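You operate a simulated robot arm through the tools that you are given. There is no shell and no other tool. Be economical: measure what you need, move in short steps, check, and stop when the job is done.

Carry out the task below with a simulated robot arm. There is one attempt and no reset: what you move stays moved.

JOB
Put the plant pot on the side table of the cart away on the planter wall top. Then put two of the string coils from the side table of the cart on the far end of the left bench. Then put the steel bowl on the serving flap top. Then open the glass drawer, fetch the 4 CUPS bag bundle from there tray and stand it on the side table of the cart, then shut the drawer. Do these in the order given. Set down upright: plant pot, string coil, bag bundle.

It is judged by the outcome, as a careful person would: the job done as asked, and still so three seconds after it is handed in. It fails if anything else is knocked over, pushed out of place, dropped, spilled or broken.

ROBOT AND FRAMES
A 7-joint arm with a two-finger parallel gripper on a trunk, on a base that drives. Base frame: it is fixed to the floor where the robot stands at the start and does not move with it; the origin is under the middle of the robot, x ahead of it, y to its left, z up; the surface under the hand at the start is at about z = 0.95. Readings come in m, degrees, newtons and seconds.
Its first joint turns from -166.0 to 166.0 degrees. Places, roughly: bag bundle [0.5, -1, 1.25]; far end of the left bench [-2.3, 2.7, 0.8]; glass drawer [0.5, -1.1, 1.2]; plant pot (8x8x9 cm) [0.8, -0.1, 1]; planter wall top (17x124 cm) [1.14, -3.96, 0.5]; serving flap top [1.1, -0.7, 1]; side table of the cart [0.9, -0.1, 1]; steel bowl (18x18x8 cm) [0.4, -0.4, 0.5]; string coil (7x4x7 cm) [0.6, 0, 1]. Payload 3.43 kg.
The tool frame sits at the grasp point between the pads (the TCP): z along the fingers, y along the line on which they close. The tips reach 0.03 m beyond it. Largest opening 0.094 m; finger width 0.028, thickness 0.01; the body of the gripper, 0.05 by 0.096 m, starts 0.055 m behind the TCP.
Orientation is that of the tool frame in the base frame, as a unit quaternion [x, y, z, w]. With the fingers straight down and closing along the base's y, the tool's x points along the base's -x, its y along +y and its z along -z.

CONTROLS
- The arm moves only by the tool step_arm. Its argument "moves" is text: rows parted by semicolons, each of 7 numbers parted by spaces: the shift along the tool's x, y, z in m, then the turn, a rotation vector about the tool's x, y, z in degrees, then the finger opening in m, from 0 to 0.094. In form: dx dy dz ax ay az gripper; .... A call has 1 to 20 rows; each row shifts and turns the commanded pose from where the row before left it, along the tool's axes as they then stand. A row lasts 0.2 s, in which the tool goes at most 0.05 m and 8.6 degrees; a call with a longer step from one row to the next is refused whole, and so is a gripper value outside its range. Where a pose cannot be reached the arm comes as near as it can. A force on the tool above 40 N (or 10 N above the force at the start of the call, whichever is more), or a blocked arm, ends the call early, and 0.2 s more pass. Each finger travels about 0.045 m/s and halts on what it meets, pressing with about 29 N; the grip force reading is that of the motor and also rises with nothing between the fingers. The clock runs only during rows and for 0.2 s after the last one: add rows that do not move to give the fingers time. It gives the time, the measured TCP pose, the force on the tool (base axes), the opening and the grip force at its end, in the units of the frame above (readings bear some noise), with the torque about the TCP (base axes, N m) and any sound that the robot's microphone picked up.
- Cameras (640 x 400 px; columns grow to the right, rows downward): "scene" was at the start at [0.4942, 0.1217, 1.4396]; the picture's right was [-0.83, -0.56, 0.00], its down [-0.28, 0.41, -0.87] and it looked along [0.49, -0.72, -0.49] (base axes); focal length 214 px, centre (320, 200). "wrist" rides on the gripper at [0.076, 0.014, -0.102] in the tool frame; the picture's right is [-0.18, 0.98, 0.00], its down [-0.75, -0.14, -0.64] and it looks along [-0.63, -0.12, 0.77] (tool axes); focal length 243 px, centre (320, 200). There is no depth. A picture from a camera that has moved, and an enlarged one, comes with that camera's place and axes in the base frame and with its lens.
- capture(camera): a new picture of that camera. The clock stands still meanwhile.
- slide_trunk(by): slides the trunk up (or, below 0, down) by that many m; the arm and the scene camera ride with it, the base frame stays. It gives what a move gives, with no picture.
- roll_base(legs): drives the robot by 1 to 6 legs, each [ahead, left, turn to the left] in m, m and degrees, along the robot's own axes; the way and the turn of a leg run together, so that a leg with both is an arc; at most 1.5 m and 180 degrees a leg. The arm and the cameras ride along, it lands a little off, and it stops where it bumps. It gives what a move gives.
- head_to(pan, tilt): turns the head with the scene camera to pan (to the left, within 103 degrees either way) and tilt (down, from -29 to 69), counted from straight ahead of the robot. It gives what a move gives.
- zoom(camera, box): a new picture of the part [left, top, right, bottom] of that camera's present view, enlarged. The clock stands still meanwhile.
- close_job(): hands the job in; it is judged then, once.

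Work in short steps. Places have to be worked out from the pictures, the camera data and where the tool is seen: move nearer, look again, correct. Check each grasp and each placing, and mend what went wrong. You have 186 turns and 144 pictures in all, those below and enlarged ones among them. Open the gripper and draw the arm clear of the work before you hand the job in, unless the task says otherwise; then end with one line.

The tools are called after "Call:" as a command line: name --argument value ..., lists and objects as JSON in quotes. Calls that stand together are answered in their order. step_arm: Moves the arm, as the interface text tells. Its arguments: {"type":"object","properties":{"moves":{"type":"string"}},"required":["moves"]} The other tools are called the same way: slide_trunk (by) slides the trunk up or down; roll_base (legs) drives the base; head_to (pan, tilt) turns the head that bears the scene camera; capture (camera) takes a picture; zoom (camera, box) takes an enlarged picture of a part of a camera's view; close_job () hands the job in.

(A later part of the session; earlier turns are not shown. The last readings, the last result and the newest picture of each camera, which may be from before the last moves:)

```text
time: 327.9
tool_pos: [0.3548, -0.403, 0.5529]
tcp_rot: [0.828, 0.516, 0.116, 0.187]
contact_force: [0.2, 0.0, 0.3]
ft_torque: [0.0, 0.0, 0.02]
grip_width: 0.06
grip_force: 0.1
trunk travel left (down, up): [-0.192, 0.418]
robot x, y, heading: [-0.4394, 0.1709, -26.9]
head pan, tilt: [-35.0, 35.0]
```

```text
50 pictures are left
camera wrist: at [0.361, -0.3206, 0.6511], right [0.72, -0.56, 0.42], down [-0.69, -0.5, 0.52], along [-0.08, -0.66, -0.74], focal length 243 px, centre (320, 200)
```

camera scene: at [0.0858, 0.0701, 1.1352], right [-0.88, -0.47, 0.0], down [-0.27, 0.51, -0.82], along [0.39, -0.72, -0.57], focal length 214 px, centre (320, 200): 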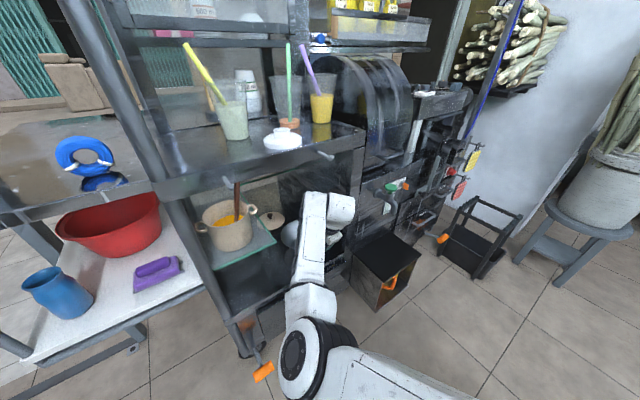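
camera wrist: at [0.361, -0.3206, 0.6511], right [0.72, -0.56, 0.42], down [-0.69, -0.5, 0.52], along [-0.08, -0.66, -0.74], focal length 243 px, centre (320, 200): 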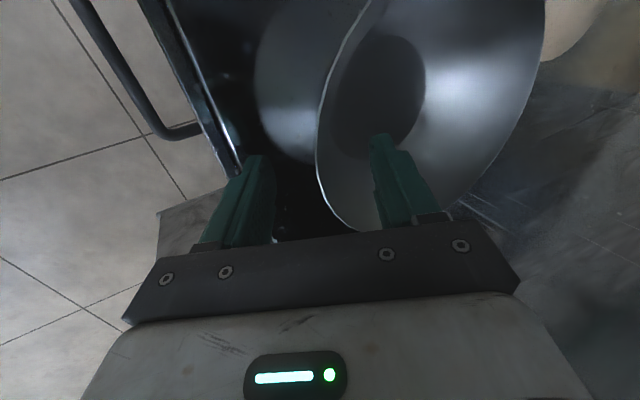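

Rim sits between the fingertips. Advance 3.5 cm more and close.

Call:
step_arm --moves "0 -0.002 0.02 0 0 0 0.06;0 -0.001 0.015 0 0 0 0.06;0 0 0 0 0 0 0.03;0 0 0 0 0 0 0;0 0 0 0 0 0 0;0 0 0 0 0 0 0;0 0 0 0 0 0 0;0 0 0 0 0 0 0"

Call:
capture --camera "wrist"

```text
time: 329.6
tool_pos: [0.3657, -0.4102, 0.5219]
tcp_rot: [0.828, 0.516, 0.116, 0.188]
contact_force: [4.2, -3.2, 11.5]
ft_torque: [-0.37, -0.57, -0.01]
grip_width: 0.0113
grip_force: 28.8
trunk travel left (down, up): [-0.192, 0.418]
robot x, y, heading: [-0.4408, 0.1718, -26.8]
head pan, tilt: [-35.0, 35.0]
```

```text
49 pictures are left
camera wrist: at [0.3718, -0.3269, 0.6205], right [0.72, -0.55, 0.42], down [-0.69, -0.5, 0.52], along [-0.08, -0.67, -0.74], focal length 243 px, centre (320, 200)
```

wrist: 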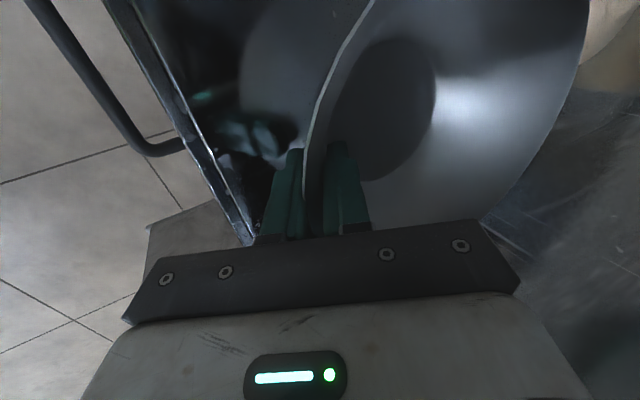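

Rim gripped (11 mm). Lift 3 cm and check.

Call:
step_arm --moves "0 0.0063 -0.0136 0 0 0 0;0 0.0063 -0.0136 0 0 0 0;0 0 0 0 0 0 0;0 0 0 0 0 0 0"

Call:
capture --camera "wrist"

Call:
zoom --camera "scene" --box '[200, 150, 440, 300]'

```text
time: 330.6
tool_pos: [0.3651, -0.4078, 0.5495]
tcp_rot: [0.828, 0.517, 0.116, 0.186]
contact_force: [-0.6, 0.0, -2.0]
ft_torque: [0.06, 0.12, 0.02]
grip_width: 0.0105
grip_force: 28.9
trunk travel left (down, up): [-0.192, 0.418]
robot x, y, heading: [-0.4417, 0.1733, -26.8]
head pan, tilt: [-35.0, 35.0]
```

```text
48 pictures are left
camera wrist: at [0.3709, -0.3258, 0.6486], right [0.72, -0.56, 0.42], down [-0.69, -0.5, 0.52], along [-0.08, -0.66, -0.74], focal length 243 px, centre (320, 200)
```

wrist: 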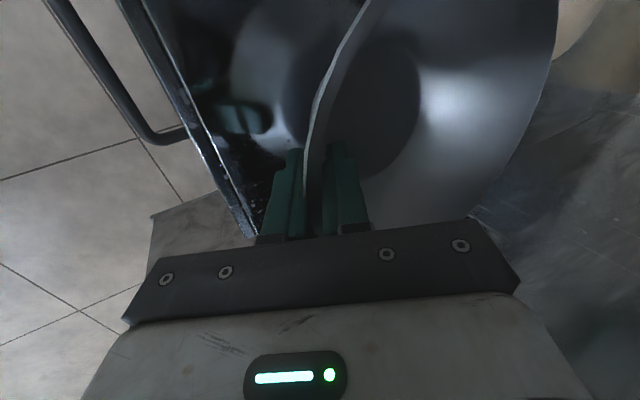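

```text
2.67 times, centred on (320, 225) of scene
camera zoom: at [0.0859, 0.07, 1.1351], right [-0.88, -0.47, 0.0], down [-0.27, 0.51, -0.82], along [0.39, -0.72, -0.57], focal length 572 px, centre (320, 133)
```

zoom: 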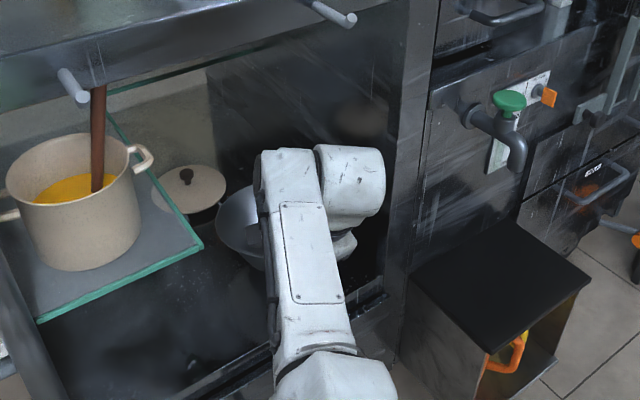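

Bowl is held (≈3 N, stable). I back the base straight out from the cart.

Call:
roll_base --legs '[[-0.5, 0, 0]]'

Call:
slide_trunk --by 0.4

Call:
capture --camera "scene"

```text
time: 333.6
tool_pos: [-0.0814, -0.1882, 0.5497]
tcp_rot: [0.829, 0.515, 0.116, 0.186]
contact_force: [-0.2, 0.1, -1.8]
ft_torque: [0.05, 0.12, -0.01]
grip_width: 0.0105
grip_force: 29.2
trunk travel left (down, up): [-0.192, 0.418]
robot x, y, heading: [-0.8799, 0.3971, -27.1]
head pan, tilt: [-35.0, 35.0]
```

```text
time: 337.4
tool_pos: [-0.0798, -0.1902, 0.9506]
tcp_rot: [0.829, 0.514, 0.116, 0.186]
contact_force: [0.0, 0.4, -2.1]
ft_torque: [0.08, 0.09, -0.04]
grip_width: 0.0106
grip_force: 28.3
trunk travel left (down, up): [-0.592, 0.018]
robot x, y, heading: [-0.8813, 0.3975, -27.0]
head pan, tilt: [-35.0, 35.0]
```

```text
46 pictures are left
camera scene: at [-0.355, 0.291, 1.5351], right [-0.88, -0.47, 0.0], down [-0.27, 0.51, -0.82], along [0.38, -0.72, -0.57], focal length 214 px, centre (320, 200)
```

scene: 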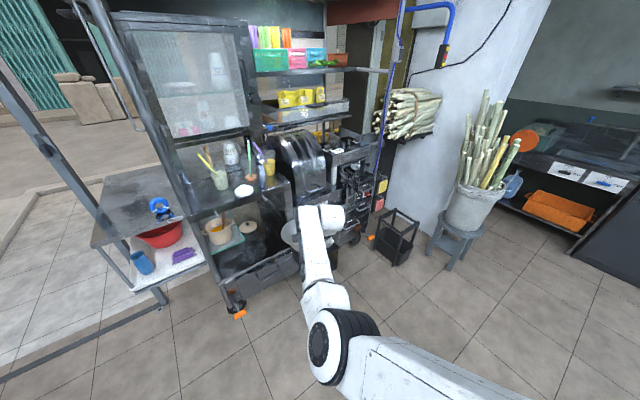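

Now raise and retract the hand with the bowl.

Call:
step_arm --moves "0 -0.0239 -0.0387 0 0 0 0;0 -0.0239 -0.0387 0 0 0 0;0 -0.0239 -0.0387 0 0 0 0;0 -0.0239 -0.0387 0 0 0 0;0 -0.0239 -0.0387 0 0 0 0;0 -0.0239 -0.0387 0 0 0 0;0 -0.0239 -0.0387 0 0 0 0;0 -0.0239 -0.0387 0 0 0 0;0 -0.0239 -0.0387 0 0 0 0;0 -0.0239 -0.0387 0 0 0 0;0 0 0 0 0 0 0"

Call:
capture --camera "wrist"

```text
time: 339.8
tool_pos: [-0.4204, -0.02, 1.1981]
tcp_rot: [0.83, 0.513, 0.117, 0.186]
contact_force: [0.6, -0.5, -1.9]
ft_torque: [0.09, 0.14, -0.03]
grip_width: 0.0106
grip_force: 29.7
trunk travel left (down, up): [-0.592, 0.018]
robot x, y, heading: [-0.8801, 0.3979, -27.2]
head pan, tilt: [-35.0, 35.0]
```

```text
45 pictures are left
camera wrist: at [-0.4146, 0.0627, 1.2962], right [0.71, -0.56, 0.42], down [-0.7, -0.5, 0.52], along [-0.08, -0.66, -0.74], focal length 243 px, centre (320, 200)
```

wrist: 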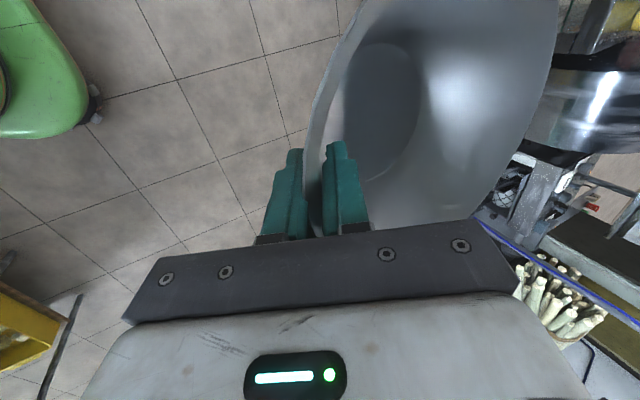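

Bowl secure. I drive around the table's left end, lining up with the gap.

Call:
roll_base --legs '[[0.45, 0.6, 0], [0.5, 0.41, 0]]'

```text
time: 347.0
tool_pos: [0.8778, 0.4635, 1.1971]
tcp_rot: [0.827, 0.518, 0.117, 0.186]
contact_force: [0.3, -0.1, -1.8]
ft_torque: [0.05, 0.1, 0.03]
grip_width: 0.0104
grip_force: 28.4
trunk travel left (down, up): [-0.592, 0.018]
robot x, y, heading: [0.4152, 0.8723, -26.7]
head pan, tilt: [-35.0, 35.0]
```

Lined up (v≈-0.64). Drive out through the gap, then turn around to face the cart's front.

Call:
roll_base --legs '[[0.1, 0.025, 0], [1.5, 0, 0], [0.6, 0, 0], [0, 0, -180]]'

Call:
head_to --pan 45 --tilt 30

Call:
capture --camera "scene"

```text
time: 365.6
tool_pos: [1.9393, 0.3296, 1.1984]
tcp_rot: [-0.507, 0.833, 0.187, -0.114]
contact_force: [0.4, 0.2, -2.1]
ft_torque: [-0.04, -0.1, 0.01]
grip_width: 0.0104
grip_force: 29.7
trunk travel left (down, up): [-0.592, 0.018]
robot x, y, heading: [2.3893, -0.0901, 152.0]
head pan, tilt: [-35.0, 35.0]
```

```text
time: 367.1
tool_pos: [1.9396, 0.3294, 1.1968]
tcp_rot: [-0.507, 0.833, 0.189, -0.115]
contact_force: [-0.1, 0.7, -2.3]
ft_torque: [-0.04, -0.07, 0.0]
grip_width: 0.0105
grip_force: 29.5
trunk travel left (down, up): [-0.592, 0.018]
robot x, y, heading: [2.39, -0.0946, 151.8]
head pan, tilt: [45.0, 30.0]
```

```text
44 pictures are left
camera scene: at [1.8241, -0.0815, 1.543], right [-0.29, 0.96, 0.0], down [0.48, 0.14, -0.87], along [-0.83, -0.25, -0.5], focal length 214 px, centre (320, 200)
```

scene: 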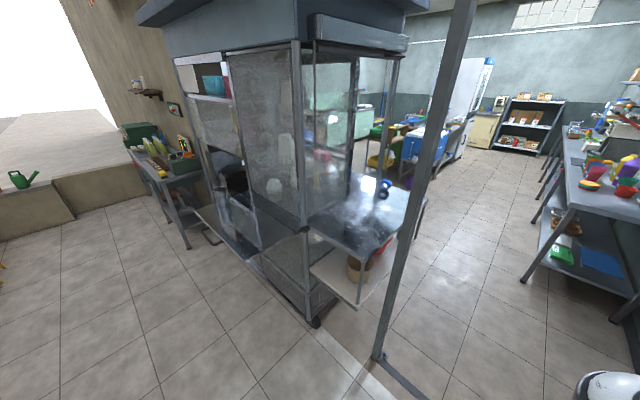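

I slide left along the cart's front to face the serving flap.

Call:
roll_base --legs '[[0, 1.1, 1]]'

Call:
head_to --pan 0 --tilt 40

Call:
capture --camera "scene"

Call:
capture --camera "wrist"

```text
time: 372.8
tool_pos: [1.4178, -0.6807, 1.1981]
tcp_rot: [-0.523, 0.824, 0.185, -0.118]
contact_force: [-0.3, -0.8, -2.2]
ft_torque: [-0.06, -0.16, 0.01]
grip_width: 0.0105
grip_force: 29.0
trunk travel left (down, up): [-0.592, 0.018]
robot x, y, heading: [1.8846, -1.0835, 154.0]
head pan, tilt: [45.0, 30.0]
```

```text
time: 373.9
tool_pos: [1.4182, -0.6793, 1.1989]
tcp_rot: [-0.523, 0.823, 0.186, -0.118]
contact_force: [0.8, -0.4, -2.5]
ft_torque: [-0.09, -0.14, -0.02]
grip_width: 0.0104
grip_force: 29.2
trunk travel left (down, up): [-0.592, 0.018]
robot x, y, heading: [1.8864, -1.087, 154.1]
head pan, tilt: [0.0, 40.0]
```

```text
43 pictures are left
camera scene: at [1.3277, -1.0285, 1.5276], right [0.44, 0.9, 0.0], down [0.58, -0.28, -0.77], along [-0.69, 0.33, -0.64], focal length 214 px, centre (320, 200)
```

scene: 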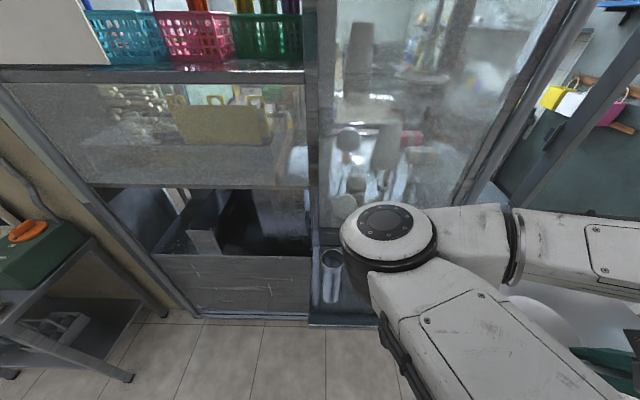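

```text
42 pictures are left
camera wrist: at [1.4146, -0.7619, 1.296], right [-0.73, 0.54, 0.42], down [0.68, 0.51, 0.52], along [0.07, 0.67, -0.74], focal length 243 px, centre (320, 200)
```

wrist: 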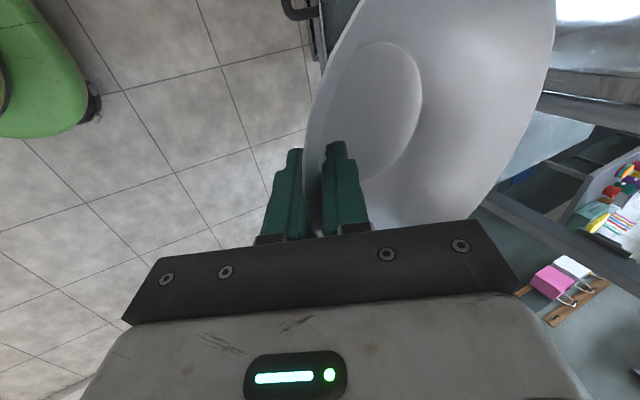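

The elbow hides the flap. I shift the hand 0.24 m to the right to clear the scene camera's view of it.

Call:
step_arm --moves "-0.04 0 0 0 0 0 0;-0.04 0 0 0 0 0 0;-0.04 0 0 0 0 0 0;-0.04 0 0 0 0 0 0;-0.04 0 0 0 0 0 0;-0.04 0 0 0 0 0 0;0 0 0 0 0 0 0"

Call:
head_to --pan -10 --tilt 55

Call:
capture --camera "scene"

```text
time: 375.5
tool_pos: [1.5203, -0.4613, 1.1963]
tcp_rot: [-0.523, 0.823, 0.186, -0.119]
contact_force: [0.0, 0.5, -2.4]
ft_torque: [-0.08, -0.13, 0.0]
grip_width: 0.0103
grip_force: 28.6
trunk travel left (down, up): [-0.592, 0.018]
robot x, y, heading: [1.8869, -1.088, 154.0]
head pan, tilt: [0.0, 40.0]
```

```text
time: 376.3
tool_pos: [1.5201, -0.4613, 1.198]
tcp_rot: [-0.523, 0.824, 0.186, -0.118]
contact_force: [-0.6, 0.6, -1.9]
ft_torque: [-0.06, -0.12, 0.0]
grip_width: 0.0103
grip_force: 28.9
trunk travel left (down, up): [-0.592, 0.018]
robot x, y, heading: [1.8852, -1.085, 153.9]
head pan, tilt: [-10.0, 55.0]
```

```text
41 pictures are left
camera scene: at [1.3458, -1.0232, 1.507], right [0.59, 0.81, 0.0], down [0.66, -0.48, -0.57], along [-0.47, 0.34, -0.82], focal length 214 px, centre (320, 200)
```

scene: 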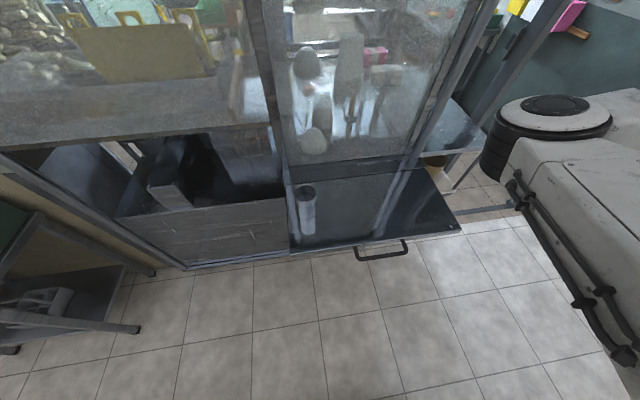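

Flap measured: u 0.70–0.945, v 0.19–0.70, z≈0.945, with a tin cup at its left end. I'll put the bowl's centre near (1.16,-0.65); first bring the hand over, above.

Call:
step_arm --moves "0.0372 0 0 0 0 0 0;0.0372 0 0 0 0 0 0;0.0372 0 0 0 0 0 0;0.0372 0 0 0 0 0 0;0.0372 0 0 0 0 0 0;0.0372 0 0 0 0 0 0;0.0372 0 0 0 0 0 0;0.0372 0 0 0 0 0 0;0.0372 0 0 0 0 0 0;0 0.0181 0.0349 0 0 0 0;0 0.0181 0.0349 0 0 0 0;0 0.0181 0.0349 0 0 0 0;0 0.0181 0.02 0 0 0 0;0 0.0181 0.02 0 0 0 0;0 0 0 0 0 0 0"

Call:
capture --camera "scene"

Call:
capture --camera "wrist"

```text
time: 379.5
tool_pos: [1.2689, -0.6527, 1.1043]
tcp_rot: [-0.523, 0.824, 0.185, -0.118]
contact_force: [0.2, 0.5, -1.6]
ft_torque: [-0.04, -0.13, 0.02]
grip_width: 0.0107
grip_force: 29.1
out of reach, approached as far as the arm can: row 8, 9
trunk travel left (down, up): [-0.592, 0.018]
robot x, y, heading: [1.8846, -1.0892, 154.1]
head pan, tilt: [-10.0, 55.0]
```

```text
40 pictures are left
camera scene: at [1.3457, -1.0234, 1.5069], right [0.59, 0.81, 0.0], down [0.66, -0.48, -0.57], along [-0.46, 0.34, -0.82], focal length 214 px, centre (320, 200)
```

scene: 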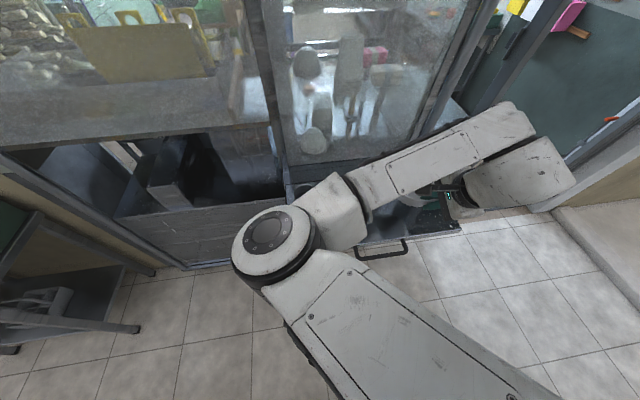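

```text
39 pictures are left
camera wrist: at [1.2657, -0.7347, 1.203], right [-0.73, 0.54, 0.42], down [0.68, 0.51, 0.52], along [0.07, 0.66, -0.74], focal length 243 px, centre (320, 200)
```

wrist: 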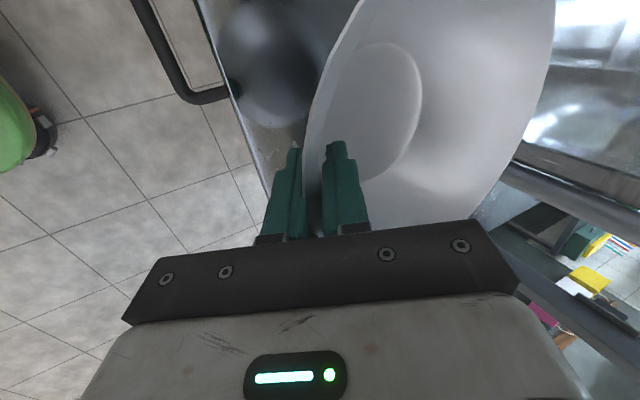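

Bowl is over the flap with room all around. I lower it gradually toward contact.

Call:
step_arm --moves "0 -0.0055 0.0195 0 0 0 0;0 -0.0055 0.0195 0 0 0 0;0 -0.0055 0.0195 0 0 0 0;0 0 0 0 0 0 0"

Call:
capture --camera "wrist"

Call:
step_arm --moves "0 -0.0021 0.0045 0 0 0 0;0 -0.0021 0.0045 0 0 0 0;0 0 0 0 0 0 0"

```text
time: 380.5
tool_pos: [1.2631, -0.649, 1.0439]
tcp_rot: [-0.523, 0.823, 0.186, -0.118]
contact_force: [0.4, -0.5, -1.9]
ft_torque: [-0.08, -0.1, 0.0]
grip_width: 0.0106
grip_force: 28.8
trunk travel left (down, up): [-0.592, 0.018]
robot x, y, heading: [1.885, -1.0856, 154.1]
head pan, tilt: [-10.0, 55.0]
```

```text
38 pictures are left
camera wrist: at [1.2586, -0.7303, 1.1416], right [-0.73, 0.54, 0.42], down [0.68, 0.51, 0.52], along [0.07, 0.67, -0.74], focal length 243 px, centre (320, 200)
```

wrist: 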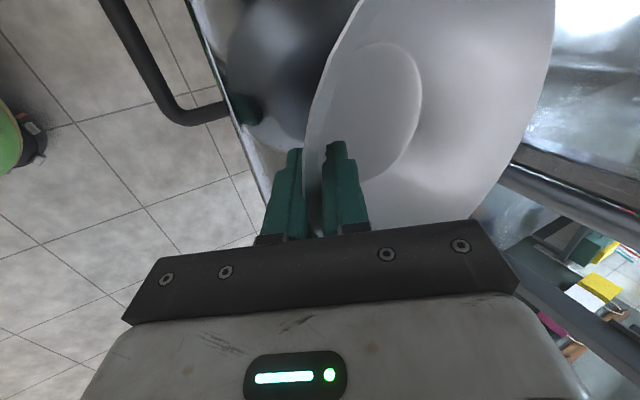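

```text
time: 381.3
tool_pos: [1.2621, -0.6484, 1.034]
tcp_rot: [-0.524, 0.823, 0.185, -0.117]
contact_force: [1.7, 0.0, -1.9]
ft_torque: [-0.04, -0.1, 0.01]
grip_width: 0.0104
grip_force: 28.8
trunk travel left (down, up): [-0.592, 0.018]
robot x, y, heading: [1.889, -1.0864, 153.9]
head pan, tilt: [-10.0, 55.0]
```

Continue in 5 mm steps.

Call:
step_arm --moves "0 -0.0021 0.0045 0 0 0 0;0 0 0 0 0 0 0"

Call:
step_arm --moves "0 -0.0017 0.0036 0 0 0 0;0 0 0 0 0 0 0"

Call:
step_arm --moves "0 -0.0013 0.0027 0 0 0 0;0 0 0 0 0 0 0"

```text
time: 381.9
tool_pos: [1.2617, -0.6483, 1.0286]
tcp_rot: [-0.524, 0.823, 0.185, -0.118]
contact_force: [-0.2, 0.7, -1.6]
ft_torque: [-0.05, -0.13, 0.0]
grip_width: 0.0106
grip_force: 28.9
trunk travel left (down, up): [-0.592, 0.018]
robot x, y, heading: [1.8829, -1.085, 154.0]
head pan, tilt: [-10.0, 55.0]
```

```text
time: 382.5
tool_pos: [1.2617, -0.6485, 1.0239]
tcp_rot: [-0.524, 0.823, 0.185, -0.118]
contact_force: [-0.4, -0.3, -1.4]
ft_torque: [-0.04, -0.09, -0.01]
grip_width: 0.0105
grip_force: 29.2
trunk travel left (down, up): [-0.592, 0.018]
robot x, y, heading: [1.8868, -1.084, 153.9]
head pan, tilt: [-10.0, 55.0]
```

```text
time: 383.1
tool_pos: [1.2606, -0.6481, 1.0233]
tcp_rot: [-0.523, 0.823, 0.186, -0.119]
contact_force: [1.0, 0.0, -1.7]
ft_torque: [-0.08, -0.12, -0.03]
grip_width: 0.0105
grip_force: 29.3
trunk travel left (down, up): [-0.592, 0.018]
robot x, y, heading: [1.8843, -1.0874, 154.3]
head pan, tilt: [-10.0, 55.0]
```

Call:
step_arm --moves "0 -0.0017 0.0036 0 0 0 0;0 0 0 0 0 0 0"

Call:
step_arm --moves "0 -0.0017 0.0036 0 0 0 0;0 0 0 0 0 0 0"

Call:
capture --camera "wrist"

```text
time: 383.7
tool_pos: [1.2613, -0.6489, 1.0185]
tcp_rot: [-0.524, 0.823, 0.185, -0.119]
contact_force: [-0.1, -0.5, -0.8]
ft_torque: [-0.07, -0.13, -0.02]
grip_width: 0.0105
grip_force: 29.1
trunk travel left (down, up): [-0.592, 0.018]
robot x, y, heading: [1.8854, -1.0828, 154.0]
head pan, tilt: [-10.0, 55.0]
```

```text
time: 384.3
tool_pos: [1.262, -0.6499, 1.0154]
tcp_rot: [-0.524, 0.823, 0.186, -0.119]
contact_force: [0.3, -0.9, -2.0]
ft_torque: [-0.05, -0.13, 0.0]
grip_width: 0.0107
grip_force: 28.9
trunk travel left (down, up): [-0.592, 0.018]
robot x, y, heading: [1.8838, -1.084, 154.3]
head pan, tilt: [-10.0, 55.0]
```

```text
37 pictures are left
camera wrist: at [1.258, -0.732, 1.1133], right [-0.73, 0.54, 0.42], down [0.68, 0.51, 0.52], along [0.07, 0.67, -0.74], focal length 243 px, centre (320, 200)
```

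wrist: 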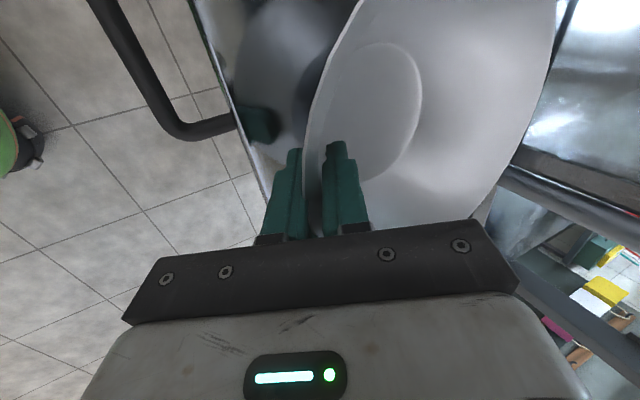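

Still no contact; continue down.

Call:
step_arm --moves "0 -0.0017 0.0036 0 0 0 0;0 0 0 0 0 0 0"

Call:
step_arm --moves "0 -0.0017 0.0036 0 0 0 0;0 0 0 0 0 0 0"

Call:
step_arm --moves "0 -0.0017 0.0036 0 0 0 0;0 0 0 0 0 0 0"

Call:
step_arm --moves "0 -0.0017 0.0036 0 0 0 0;0 0 0 0 0 0 0"

```text
time: 384.9
tool_pos: [1.2616, -0.6502, 1.0121]
tcp_rot: [-0.524, 0.823, 0.186, -0.117]
contact_force: [-0.1, 0.3, -1.3]
ft_torque: [-0.06, -0.11, -0.05]
grip_width: 0.0104
grip_force: 29.3
trunk travel left (down, up): [-0.592, 0.018]
robot x, y, heading: [1.8905, -1.0837, 154.0]
head pan, tilt: [-10.0, 55.0]
```

```text
time: 385.5
tool_pos: [1.2612, -0.6504, 1.0076]
tcp_rot: [-0.523, 0.823, 0.185, -0.119]
contact_force: [1.2, -0.7, 3.8]
ft_torque: [0.05, 0.3, 0.0]
grip_width: 0.0102
grip_force: 29.1
trunk travel left (down, up): [-0.592, 0.018]
robot x, y, heading: [1.8859, -1.0843, 154.0]
head pan, tilt: [-10.0, 55.0]
```

```text
time: 386.1
tool_pos: [1.2612, -0.6506, 1.0024]
tcp_rot: [-0.523, 0.824, 0.185, -0.118]
contact_force: [2.2, -0.2, 2.9]
ft_torque: [0.09, 0.34, -0.04]
grip_width: 0.0107
grip_force: 28.9
trunk travel left (down, up): [-0.592, 0.018]
robot x, y, heading: [1.8872, -1.0845, 153.9]
head pan, tilt: [-10.0, 55.0]
```

```text
time: 386.7
tool_pos: [1.261, -0.649, 0.9998]
tcp_rot: [-0.523, 0.824, 0.185, -0.118]
contact_force: [2.9, -0.4, 6.5]
ft_torque: [0.2, 0.66, 0.06]
grip_width: 0.0109
grip_force: 28.7
trunk travel left (down, up): [-0.592, 0.018]
robot x, y, heading: [1.8893, -1.0845, 154.2]
head pan, tilt: [-10.0, 55.0]
```

Far side of the base touches; a little more to seat it.

Call:
step_arm --moves "0 -0.0017 0.0036 0 0 0 0;0 0 0 0 0 0 0"

Call:
capture --camera "wrist"

```text
time: 387.3
tool_pos: [1.2607, -0.6498, 0.9948]
tcp_rot: [-0.523, 0.824, 0.186, -0.117]
contact_force: [5.5, -1.5, 11.7]
ft_torque: [-0.04, 0.91, 0.14]
grip_width: 0.0119
grip_force: 29.1
trunk travel left (down, up): [-0.592, 0.018]
robot x, y, heading: [1.8885, -1.0855, 153.9]
head pan, tilt: [-10.0, 55.0]
```

```text
36 pictures are left
camera wrist: at [1.2581, -0.7312, 1.0934], right [-0.73, 0.54, 0.42], down [0.69, 0.51, 0.52], along [0.07, 0.67, -0.74], focal length 243 px, centre (320, 200)
```

wrist: 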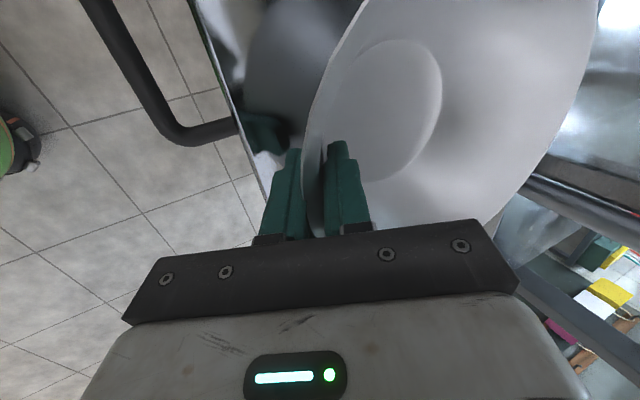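

Seated. Open the fingers and withdraw along the finger axis.

Call:
step_arm --moves "0 0 0 0 0 0 0.02;0 0 0 0 0 0 0.04;0 0 0 0 0 0 0.05;0 0 0 0 0 0 0.05;0 0 0 0 0 0 0.05"

Call:
capture --camera "wrist"

```text
time: 388.5
tool_pos: [1.2616, -0.6476, 0.9958]
tcp_rot: [-0.523, 0.823, 0.185, -0.118]
contact_force: [0.2, -0.6, -0.5]
ft_torque: [0.0, 0.01, -0.02]
grip_width: 0.0501
grip_force: 0.1
trunk travel left (down, up): [-0.592, 0.018]
robot x, y, heading: [1.8882, -1.0856, 154.1]
head pan, tilt: [-10.0, 55.0]
```

```text
35 pictures are left
camera wrist: at [1.2575, -0.7311, 1.093], right [-0.73, 0.54, 0.42], down [0.68, 0.51, 0.52], along [0.07, 0.67, -0.74], focal length 243 px, centre (320, 200)
```

wrist: 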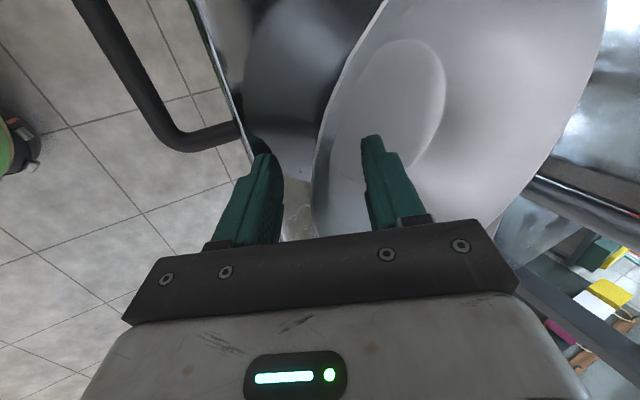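

Released cleanly; withdraw upward and back, then look from the scene camera.

Call:
step_arm --moves "0 0 -0.03 0 0 0 0.05;0 0 -0.04 0 0 0 0.05;0 0 -0.045 0 0 0 0.05;0 0 -0.045 0 0 0 0.05;0 -0.02 -0.04 0 0 0 0.05;-0.03 -0.03 0 0 0 0 0.05;-0.04 -0.02 0 0 0 0 0.05;-0.045 0 0 0 0 0 0.05;-0.045 0 0 0 0 0 0.05;-0.045 0 0 0 0 0 0.05;0 0 0 0 0 0 0.05"

Call:
capture --camera "scene"

```text
time: 390.9
tool_pos: [1.4841, -0.5248, 1.1427]
tcp_rot: [-0.523, 0.823, 0.185, -0.119]
contact_force: [-0.1, 0.8, 0.6]
ft_torque: [0.02, 0.03, -0.02]
grip_width: 0.0501
grip_force: 0.1
trunk travel left (down, up): [-0.592, 0.018]
robot x, y, heading: [1.8914, -1.0842, 154.2]
head pan, tilt: [-10.0, 55.0]
```

```text
34 pictures are left
camera scene: at [1.346, -1.0231, 1.507], right [0.59, 0.81, 0.0], down [0.66, -0.48, -0.57], along [-0.46, 0.34, -0.82], focal length 214 px, centre (320, 200)
```

scene: 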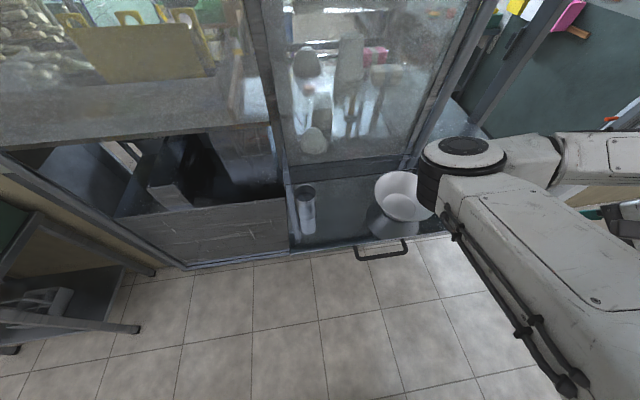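

Bowl stands upright on the flap, cup undisturbed. Now I restore the tool to its usual attitude, then drive back along the front and in through the gap.

Call:
step_arm --moves "0 0 0 8.4 0 0 0.05;0 0 0 8.3 0 0 0.05;0 0 0 8.3 0 0 0.05;0 0 0 0 0 -8.2 0.05;0 0 0 0 0 -8.2 0.05;0 0 0 0 0 -8.2 0.05;0 0 0 0 0 -8.2 0.05;0 0 0 0 0 -8.2 0.05;0 0 0 0 0 -8.2 0.05;0 0 0 0 0 -8.2 0.05;0 0 0 0 0 -8.2 0.05;0 0 0 0 0 -8.2 0.05;0 0 0 0 0 -8.2 0.05;0 0 0 0 0 -8 0.05;0 0 -0.04 0 0 0 0.05;0 0 -0.04 0 0 0 0.05;0 0 0 0 0 0 0.05"

Call:
roll_base --legs '[[0, -1.13, -1]]'

```text
time: 394.5
tool_pos: [1.4836, -0.5269, 1.2269]
tcp_rot: [0.976, -0.217, -0.003, -0.001]
contact_force: [-0.1, -0.8, -0.6]
ft_torque: [-0.02, 0.0, 0.02]
grip_width: 0.0503
grip_force: 0.2
trunk travel left (down, up): [-0.592, 0.018]
robot x, y, heading: [1.8871, -1.0867, 154.2]
head pan, tilt: [-10.0, 55.0]
```

```text
time: 400.3
tool_pos: [2.0079, 0.5066, 1.2258]
tcp_rot: [0.973, -0.229, -0.003, -0.001]
contact_force: [0.6, 0.1, -0.6]
ft_torque: [0.01, -0.03, -0.03]
grip_width: 0.0502
grip_force: 0.1
trunk travel left (down, up): [-0.592, 0.018]
robot x, y, heading: [2.399, -0.0582, 152.8]
head pan, tilt: [-10.0, 55.0]
```

Bring the hand a bit left for clearance, and drive in through the gap.

Call:
step_arm --moves "0 0.045 0 0 0 0 0.05;0 0.045 0 0 0 0 0.05;0 0.045 0 0 0 0 0.05;0 0 0 0 0 0 0.05"

Call:
roll_base --legs '[[1.5, 0, 0.5], [0.8, 0, 0], [0.3, 1.1, 0], [0, 0, 180]]'

Call:
head_to --pan -20 --tilt 15

Call:
capture --camera "scene"

```text
time: 401.3
tool_pos: [1.9469, 0.387, 1.2274]
tcp_rot: [0.974, -0.229, -0.003, -0.001]
contact_force: [0.2, -0.3, 0.3]
ft_torque: [0.0, 0.02, 0.02]
grip_width: 0.05
grip_force: 0.1
trunk travel left (down, up): [-0.592, 0.018]
robot x, y, heading: [2.395, -0.0602, 152.6]
head pan, tilt: [-10.0, 55.0]
```

```text
time: 425.6
tool_pos: [-0.0093, -0.3172, 1.2276]
tcp_rot: [0.232, 0.973, 0.0, 0.003]
contact_force: [0.6, 0.3, -0.6]
ft_torque: [-0.02, 0.03, 0.02]
grip_width: 0.0503
grip_force: 0.1
trunk travel left (down, up): [-0.592, 0.018]
robot x, y, heading: [-0.4543, 0.1349, -27.5]
head pan, tilt: [-10.0, 55.0]
```

```text
time: 426.7
tool_pos: [-0.0105, -0.3172, 1.2271]
tcp_rot: [0.231, 0.973, -0.001, 0.003]
contact_force: [-0.8, 0.8, -0.1]
ft_torque: [0.0, 0.01, -0.02]
grip_width: 0.0498
grip_force: 0.1
trunk travel left (down, up): [-0.592, 0.018]
robot x, y, heading: [-0.4575, 0.1358, -27.5]
head pan, tilt: [-20.0, 15.0]
```

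```text
33 pictures are left
camera scene: at [0.0902, 0.0352, 1.5671], right [-0.74, -0.67, 0.0], down [-0.18, 0.19, -0.97], along [0.65, -0.71, -0.26], focal length 214 px, centre (320, 200)
```

scene: 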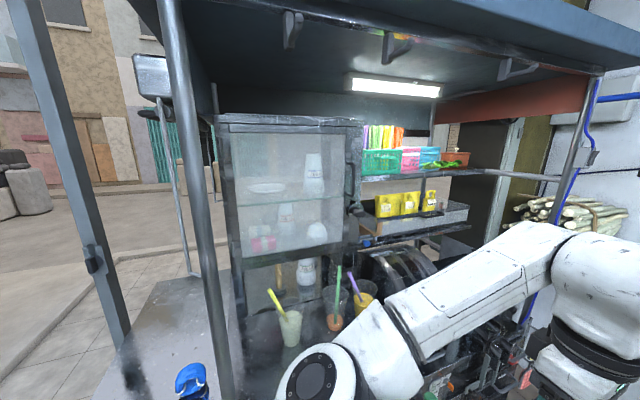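

Call:
zoom --camera "scene" --box '[330, 150, 490, 250]'

```text
4.00 times, centred on (410, 200) of scene
camera zoom: at [0.0902, 0.0352, 1.5671], right [-0.74, -0.67, 0.0], down [-0.18, 0.19, -0.97], along [0.65, -0.71, -0.26], focal length 858 px, centre (-40, 200)
```

zoom: 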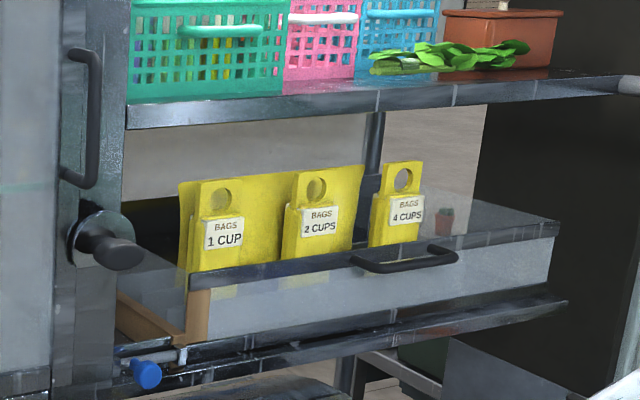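

The glass drawer has a bar handle; the 4 CUPS bundle is the rightmost. I move right to face it and look closer.

Call:
roll_base --legs '[[0, -0.5, 0.5]]'

Call:
head_to --pan 0 --tilt 10

Call:
capture --camera "scene"

```text
time: 429.6
tool_pos: [-0.2385, -0.7618, 1.2281]
tcp_rot: [0.231, 0.973, -0.001, 0.003]
contact_force: [-0.4, 0.4, 0.1]
ft_torque: [-0.03, -0.02, 0.01]
grip_width: 0.05
grip_force: 0.1
trunk travel left (down, up): [-0.592, 0.018]
robot x, y, heading: [-0.6891, -0.3117, -27.1]
head pan, tilt: [-20.0, 15.0]
```

```text
time: 430.5
tool_pos: [-0.2394, -0.7613, 1.226]
tcp_rot: [0.23, 0.973, -0.001, 0.003]
contact_force: [-0.1, 0.6, -0.1]
ft_torque: [0.02, -0.02, 0.0]
grip_width: 0.0499
grip_force: 0.0
trunk travel left (down, up): [-0.592, 0.018]
robot x, y, heading: [-0.6888, -0.3125, -27.4]
head pan, tilt: [0.0, 10.0]
```

```text
31 pictures are left
camera scene: at [-0.1219, -0.3824, 1.5753], right [-0.46, -0.89, 0.0], down [-0.15, 0.08, -0.98], along [0.87, -0.45, -0.17], focal length 214 px, centre (320, 200)
```

scene: 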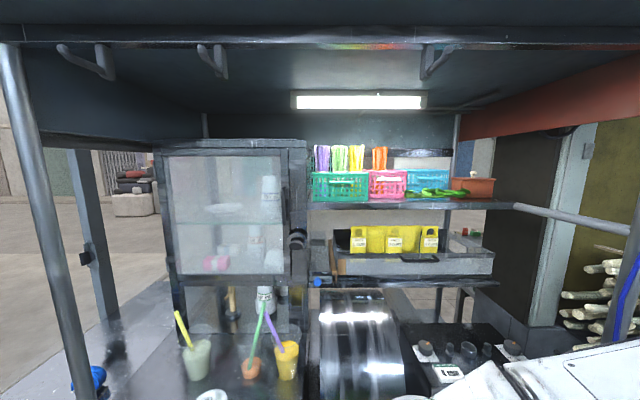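

Triangulated: handle bar ≈(0.348,-1.028,1.237), 4 CUPS bundle ≈(0.39,-1.14,1.26). I yaw the tool 90° and tilt it 45° forward to grasp the bar.

Call:
step_arm --moves "0 0 0 0 0 8.2 0.06;0 0 0 0 0 8.2 0.06;0 0 0 0 0 8.2 0.06;0 0 0 0 0 8.2 0.06;0 0 0 0 0 8.2 0.06;0 0 0 0 0 8.2 0.06;0 0 0 0 0 8.2 0.06;0 0 0 0 0 8.2 0.06;0 0 0 0 0 8.2 0.06;0 0 0 0 0 8.2 0.06;0 0 0 0 0 8 0.06;0 0 0 -7.5 0 0 0.06;0 0 0 -7.5 0 0 0.06;0 0 0 -7.5 0 0 0.06;0 0 0 -7.5 0 0 0.06;0 0 0 -7.5 0 0 0.06;0 0 0 -7.5 0 0 0.06;0 0 0 0 0 0 0.06"

```text
time: 434.3
tool_pos: [-0.24, -0.7607, 1.2267]
tcp_rot: [0.785, 0.485, 0.203, 0.329]
contact_force: [-0.2, 1.0, 0.6]
ft_torque: [0.02, -0.01, 0.0]
grip_width: 0.0599
grip_force: 0.1
trunk travel left (down, up): [-0.592, 0.018]
robot x, y, heading: [-0.6831, -0.3127, -27.4]
head pan, tilt: [0.0, 10.0]
```

Extend the hand toward the drawer at z≈1.29, then look.

Call:
step_arm --moves "0.0026 0.0364 0.0243 0 0 0 0.06;0.0026 0.0364 0.0243 0 0 0 0.06;0.0026 0.0364 0.0243 0 0 0 0.06;0.0026 0.0364 0.0243 0 0 0 0.06;0.0026 0.0364 0.0243 0 0 0 0.06;0.0026 0.0364 0.0243 0 0 0 0.06;0.0026 0.0364 0.0243 0 0 0 0.06;0 0 0 0 0 0 0.06"

Call:
roll_base --legs '[[0.2, 0, 0]]'

Call:
capture --camera "wrist"

Call:
head_to --pan -25 --tilt 25

Call:
capture --camera "scene"

```text
time: 436.1
tool_pos: [0.0349, -0.8822, 1.2891]
tcp_rot: [0.785, 0.484, 0.203, 0.328]
contact_force: [1.2, 0.1, 0.5]
ft_torque: [-0.05, -0.01, 0.01]
grip_width: 0.0601
grip_force: 0.1
trunk travel left (down, up): [-0.592, 0.018]
robot x, y, heading: [-0.6914, -0.3107, -27.5]
head pan, tilt: [0.0, 10.0]
```

```text
time: 437.6
tool_pos: [0.2102, -0.9719, 1.2905]
tcp_rot: [0.785, 0.485, 0.203, 0.327]
contact_force: [-0.4, 0.2, 0.2]
ft_torque: [0.01, 0.01, 0.0]
grip_width: 0.0601
grip_force: 0.2
trunk travel left (down, up): [-0.592, 0.018]
robot x, y, heading: [-0.5149, -0.3989, -27.2]
head pan, tilt: [0.0, 10.0]
```

```text
30 pictures are left
camera wrist: at [0.1881, -0.8755, 1.3707], right [0.53, -0.47, 0.7], down [-0.83, -0.42, 0.35], along [0.13, -0.77, -0.62], focal length 243 px, centre (320, 200)
```

wrist: 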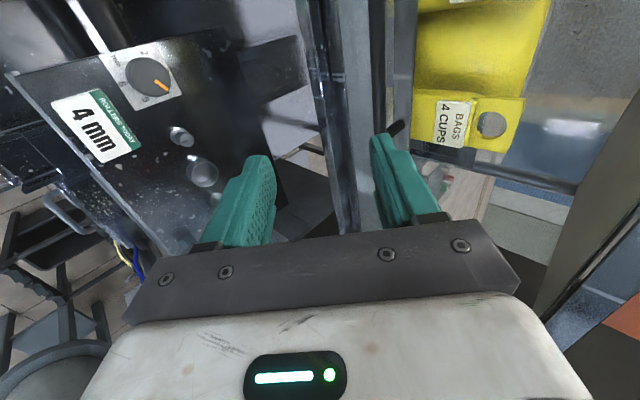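

```text
time: 438.5
tool_pos: [0.2102, -0.9731, 1.2896]
tcp_rot: [0.785, 0.485, 0.203, 0.328]
contact_force: [0.9, -0.2, -0.2]
ft_torque: [-0.02, -0.02, 0.04]
grip_width: 0.06
grip_force: 0.1
trunk travel left (down, up): [-0.592, 0.018]
robot x, y, heading: [-0.5168, -0.4046, -27.1]
head pan, tilt: [-25.0, 25.0]
```

```text
29 pictures are left
camera scene: at [0.026, -0.5027, 1.551], right [-0.79, -0.61, 0.0], down [-0.26, 0.33, -0.91], along [0.55, -0.72, -0.42], focal length 214 px, centre (320, 200)
```

scene: 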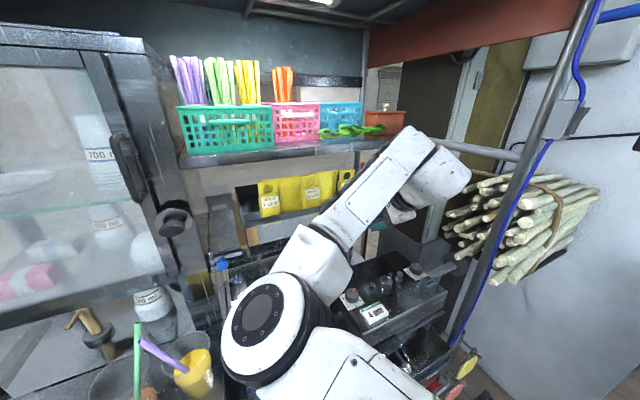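

Call:
zoom --camera "wrist" --box '[270, 0, 510, 150]'

```text
2.67 times, centred on (390, 75) of wrist
camera zoom: at [0.1882, -0.8755, 1.3707], right [0.54, -0.47, 0.7], down [-0.83, -0.43, 0.35], along [0.13, -0.77, -0.62], focal length 647 px, centre (133, 533)
```

zoom: 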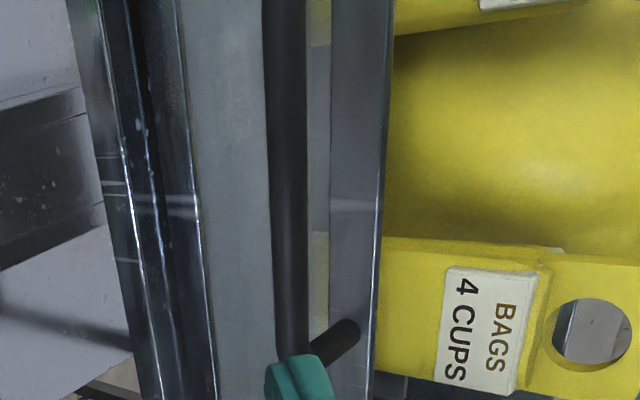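

Handle bar lies almost along my approach axis. I align (y +54 mm), narrow the fingers to 40 mm, advance 7 cm and look.

Call:
step_arm --moves "0 0.027 0.01 0 0 0 0.04;0 0.027 0.02 0 0 0 0.04;0 0 0.02 0 0 0 0.04;0 0 0.02 0 0 0 0.04;0 0 0 0 0 0 0.04"

Call:
capture --camera "wrist"

```text
time: 439.7
tool_pos: [0.2896, -1.0101, 1.2779]
tcp_rot: [0.785, 0.485, 0.202, 0.328]
contact_force: [0.8, -0.2, -0.7]
ft_torque: [0.0, 0.02, 0.0]
grip_width: 0.0399
grip_force: 0.1
trunk travel left (down, up): [-0.592, 0.018]
robot x, y, heading: [-0.5148, -0.4019, -27.5]
head pan, tilt: [-25.0, 25.0]
```

```text
27 pictures are left
camera wrist: at [0.2669, -0.9137, 1.36], right [0.53, -0.47, 0.7], down [-0.83, -0.42, 0.35], along [0.13, -0.77, -0.62], focal length 243 px, centre (320, 200)
```

wrist: 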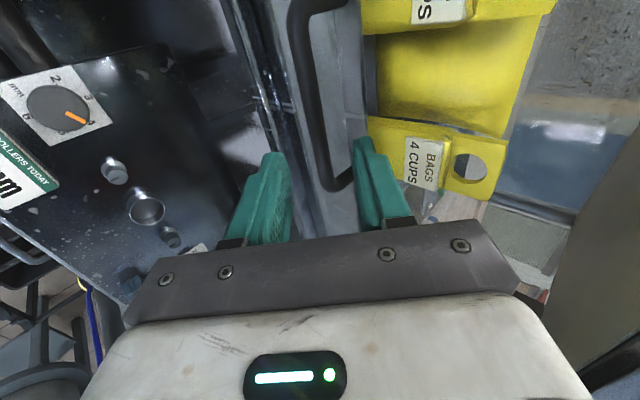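

Bar is centred between the fingers, 6 cm ahead of the TCP. Advance 4 cm with a slightly narrower opening and close on it.

Call:
step_arm --moves "0 0 0.02 0 0 0 0.034;0 0 0.015 0 0 0 0.034;0 0 0.007 0 0 0 0.034;0 0 0 0 0 0 0.034;0 0 0 0 0 0 0.01;0 0 0 0 0 0 0;0 0 0 0 0 0 0;0 0 0 0 0 0 0"

Call:
capture --camera "wrist"

```text
time: 441.5
tool_pos: [0.3152, -1.0239, 1.2485]
tcp_rot: [0.785, 0.485, 0.203, 0.329]
contact_force: [0.5, -1.5, 1.2]
ft_torque: [-0.2, 0.13, 0.21]
grip_width: 0.0115
grip_force: 45.2
trunk travel left (down, up): [-0.592, 0.018]
robot x, y, heading: [-0.5152, -0.4043, -27.3]
head pan, tilt: [-25.0, 25.0]
```

```text
26 pictures are left
camera wrist: at [0.2936, -0.9272, 1.3306], right [0.53, -0.47, 0.7], down [-0.83, -0.42, 0.35], along [0.13, -0.77, -0.62], focal length 243 px, centre (320, 200)
```

wrist: 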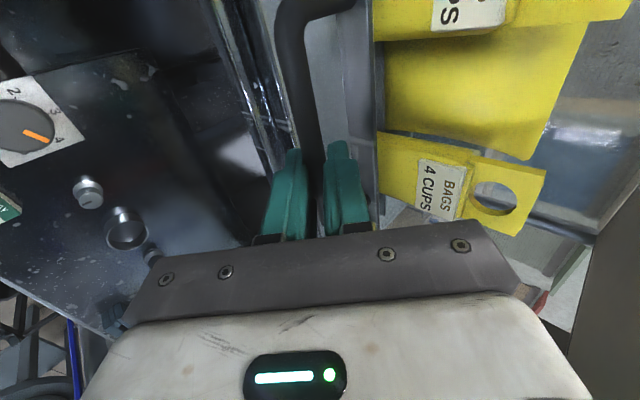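

Bar gripped. Pull the drawer by backing the base, 12 cm first.

Call:
roll_base --legs '[[-0.12, 0, 0]]'

Call:
capture --camera "wrist"

```text
time: 442.8
tool_pos: [0.2043, -0.9675, 1.2486]
tcp_rot: [0.786, 0.484, 0.201, 0.329]
contact_force: [-3.8, -6.2, 2.4]
ft_torque: [-0.01, 0.09, 0.43]
grip_width: 0.0116
grip_force: 45.9
trunk travel left (down, up): [-0.592, 0.018]
robot x, y, heading: [-0.6234, -0.3446, -27.3]
head pan, tilt: [-25.0, 25.0]
```

```text
25 pictures are left
camera wrist: at [0.1831, -0.8707, 1.3307], right [0.53, -0.47, 0.7], down [-0.84, -0.42, 0.35], along [0.13, -0.77, -0.62], focal length 243 px, centre (320, 200)
```

wrist: 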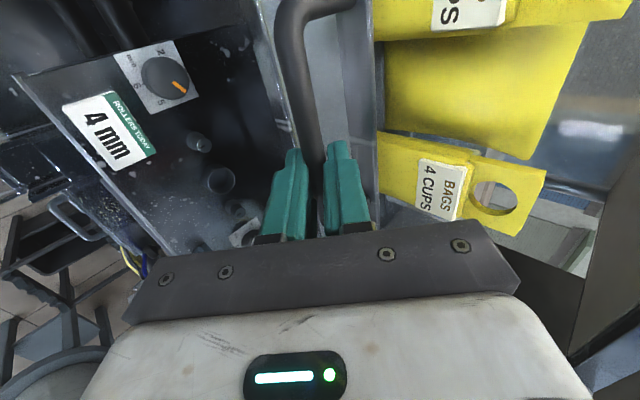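

The drawer follows. Pull another 13 cm.

Call:
roll_base --legs '[[-0.13, 0, 0]]'

Call:
capture --camera "scene"

```text
time: 443.9
tool_pos: [0.1352, -0.9286, 1.2574]
tcp_rot: [0.78, 0.482, 0.209, 0.34]
contact_force: [1.8, 0.0, 4.8]
ft_torque: [0.28, -0.17, -0.04]
grip_width: 0.0118
grip_force: 45.3
trunk travel left (down, up): [-0.592, 0.018]
robot x, y, heading: [-0.7003, -0.3094, -27.2]
head pan, tilt: [-25.0, 25.0]
stopped in leg 1: the force on the tool passed its limit at 136 N (the readings are from after the stop); the commanded pose is now the measured one
```

```text
24 pictures are left
camera scene: at [-0.1597, -0.4065, 1.5508], right [-0.79, -0.61, 0.0], down [-0.26, 0.33, -0.91], along [0.55, -0.72, -0.42], focal length 214 px, centre (320, 200)
```

scene: 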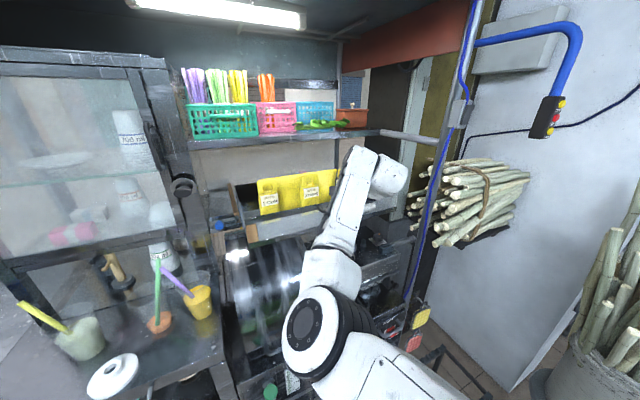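

The drawer is fully open (≈0.20 m travel, at its stop). Release the bar and back off along the finger axis.

Call:
step_arm --moves "0 0 0 0 0 0 0.02;0 0 0 0 0 0 0.034;0 0 0 0 0 0 0.034;0 0 -0.02 0 0 0 0.034;0 0 -0.03 0 0 0 0.05;0 0 -0.04 0 0 0 0.07;0 -0.02 -0.04 0 0 0 0.08;0 0 0 0 0 0 0.08"

Call:
capture --camera "wrist"

```text
time: 445.7
tool_pos: [0.0378, -0.8799, 1.3332]
tcp_rot: [0.779, 0.484, 0.209, 0.34]
contact_force: [-0.9, 0.4, -0.4]
ft_torque: [0.01, -0.01, -0.03]
grip_width: 0.0801
grip_force: 0.0
trunk travel left (down, up): [-0.592, 0.018]
robot x, y, heading: [-0.7014, -0.3026, -27.2]
head pan, tilt: [-25.0, 25.0]
```

```text
23 pictures are left
camera wrist: at [0.0145, -0.7818, 1.411], right [0.52, -0.46, 0.72], down [-0.84, -0.42, 0.34], along [0.15, -0.78, -0.61], focal length 243 px, centre (320, 200)
```

wrist: 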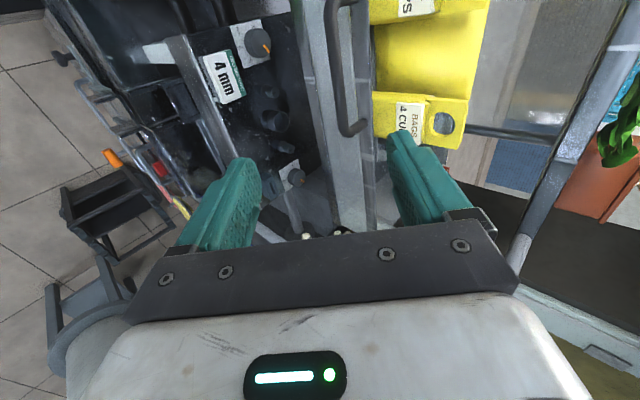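

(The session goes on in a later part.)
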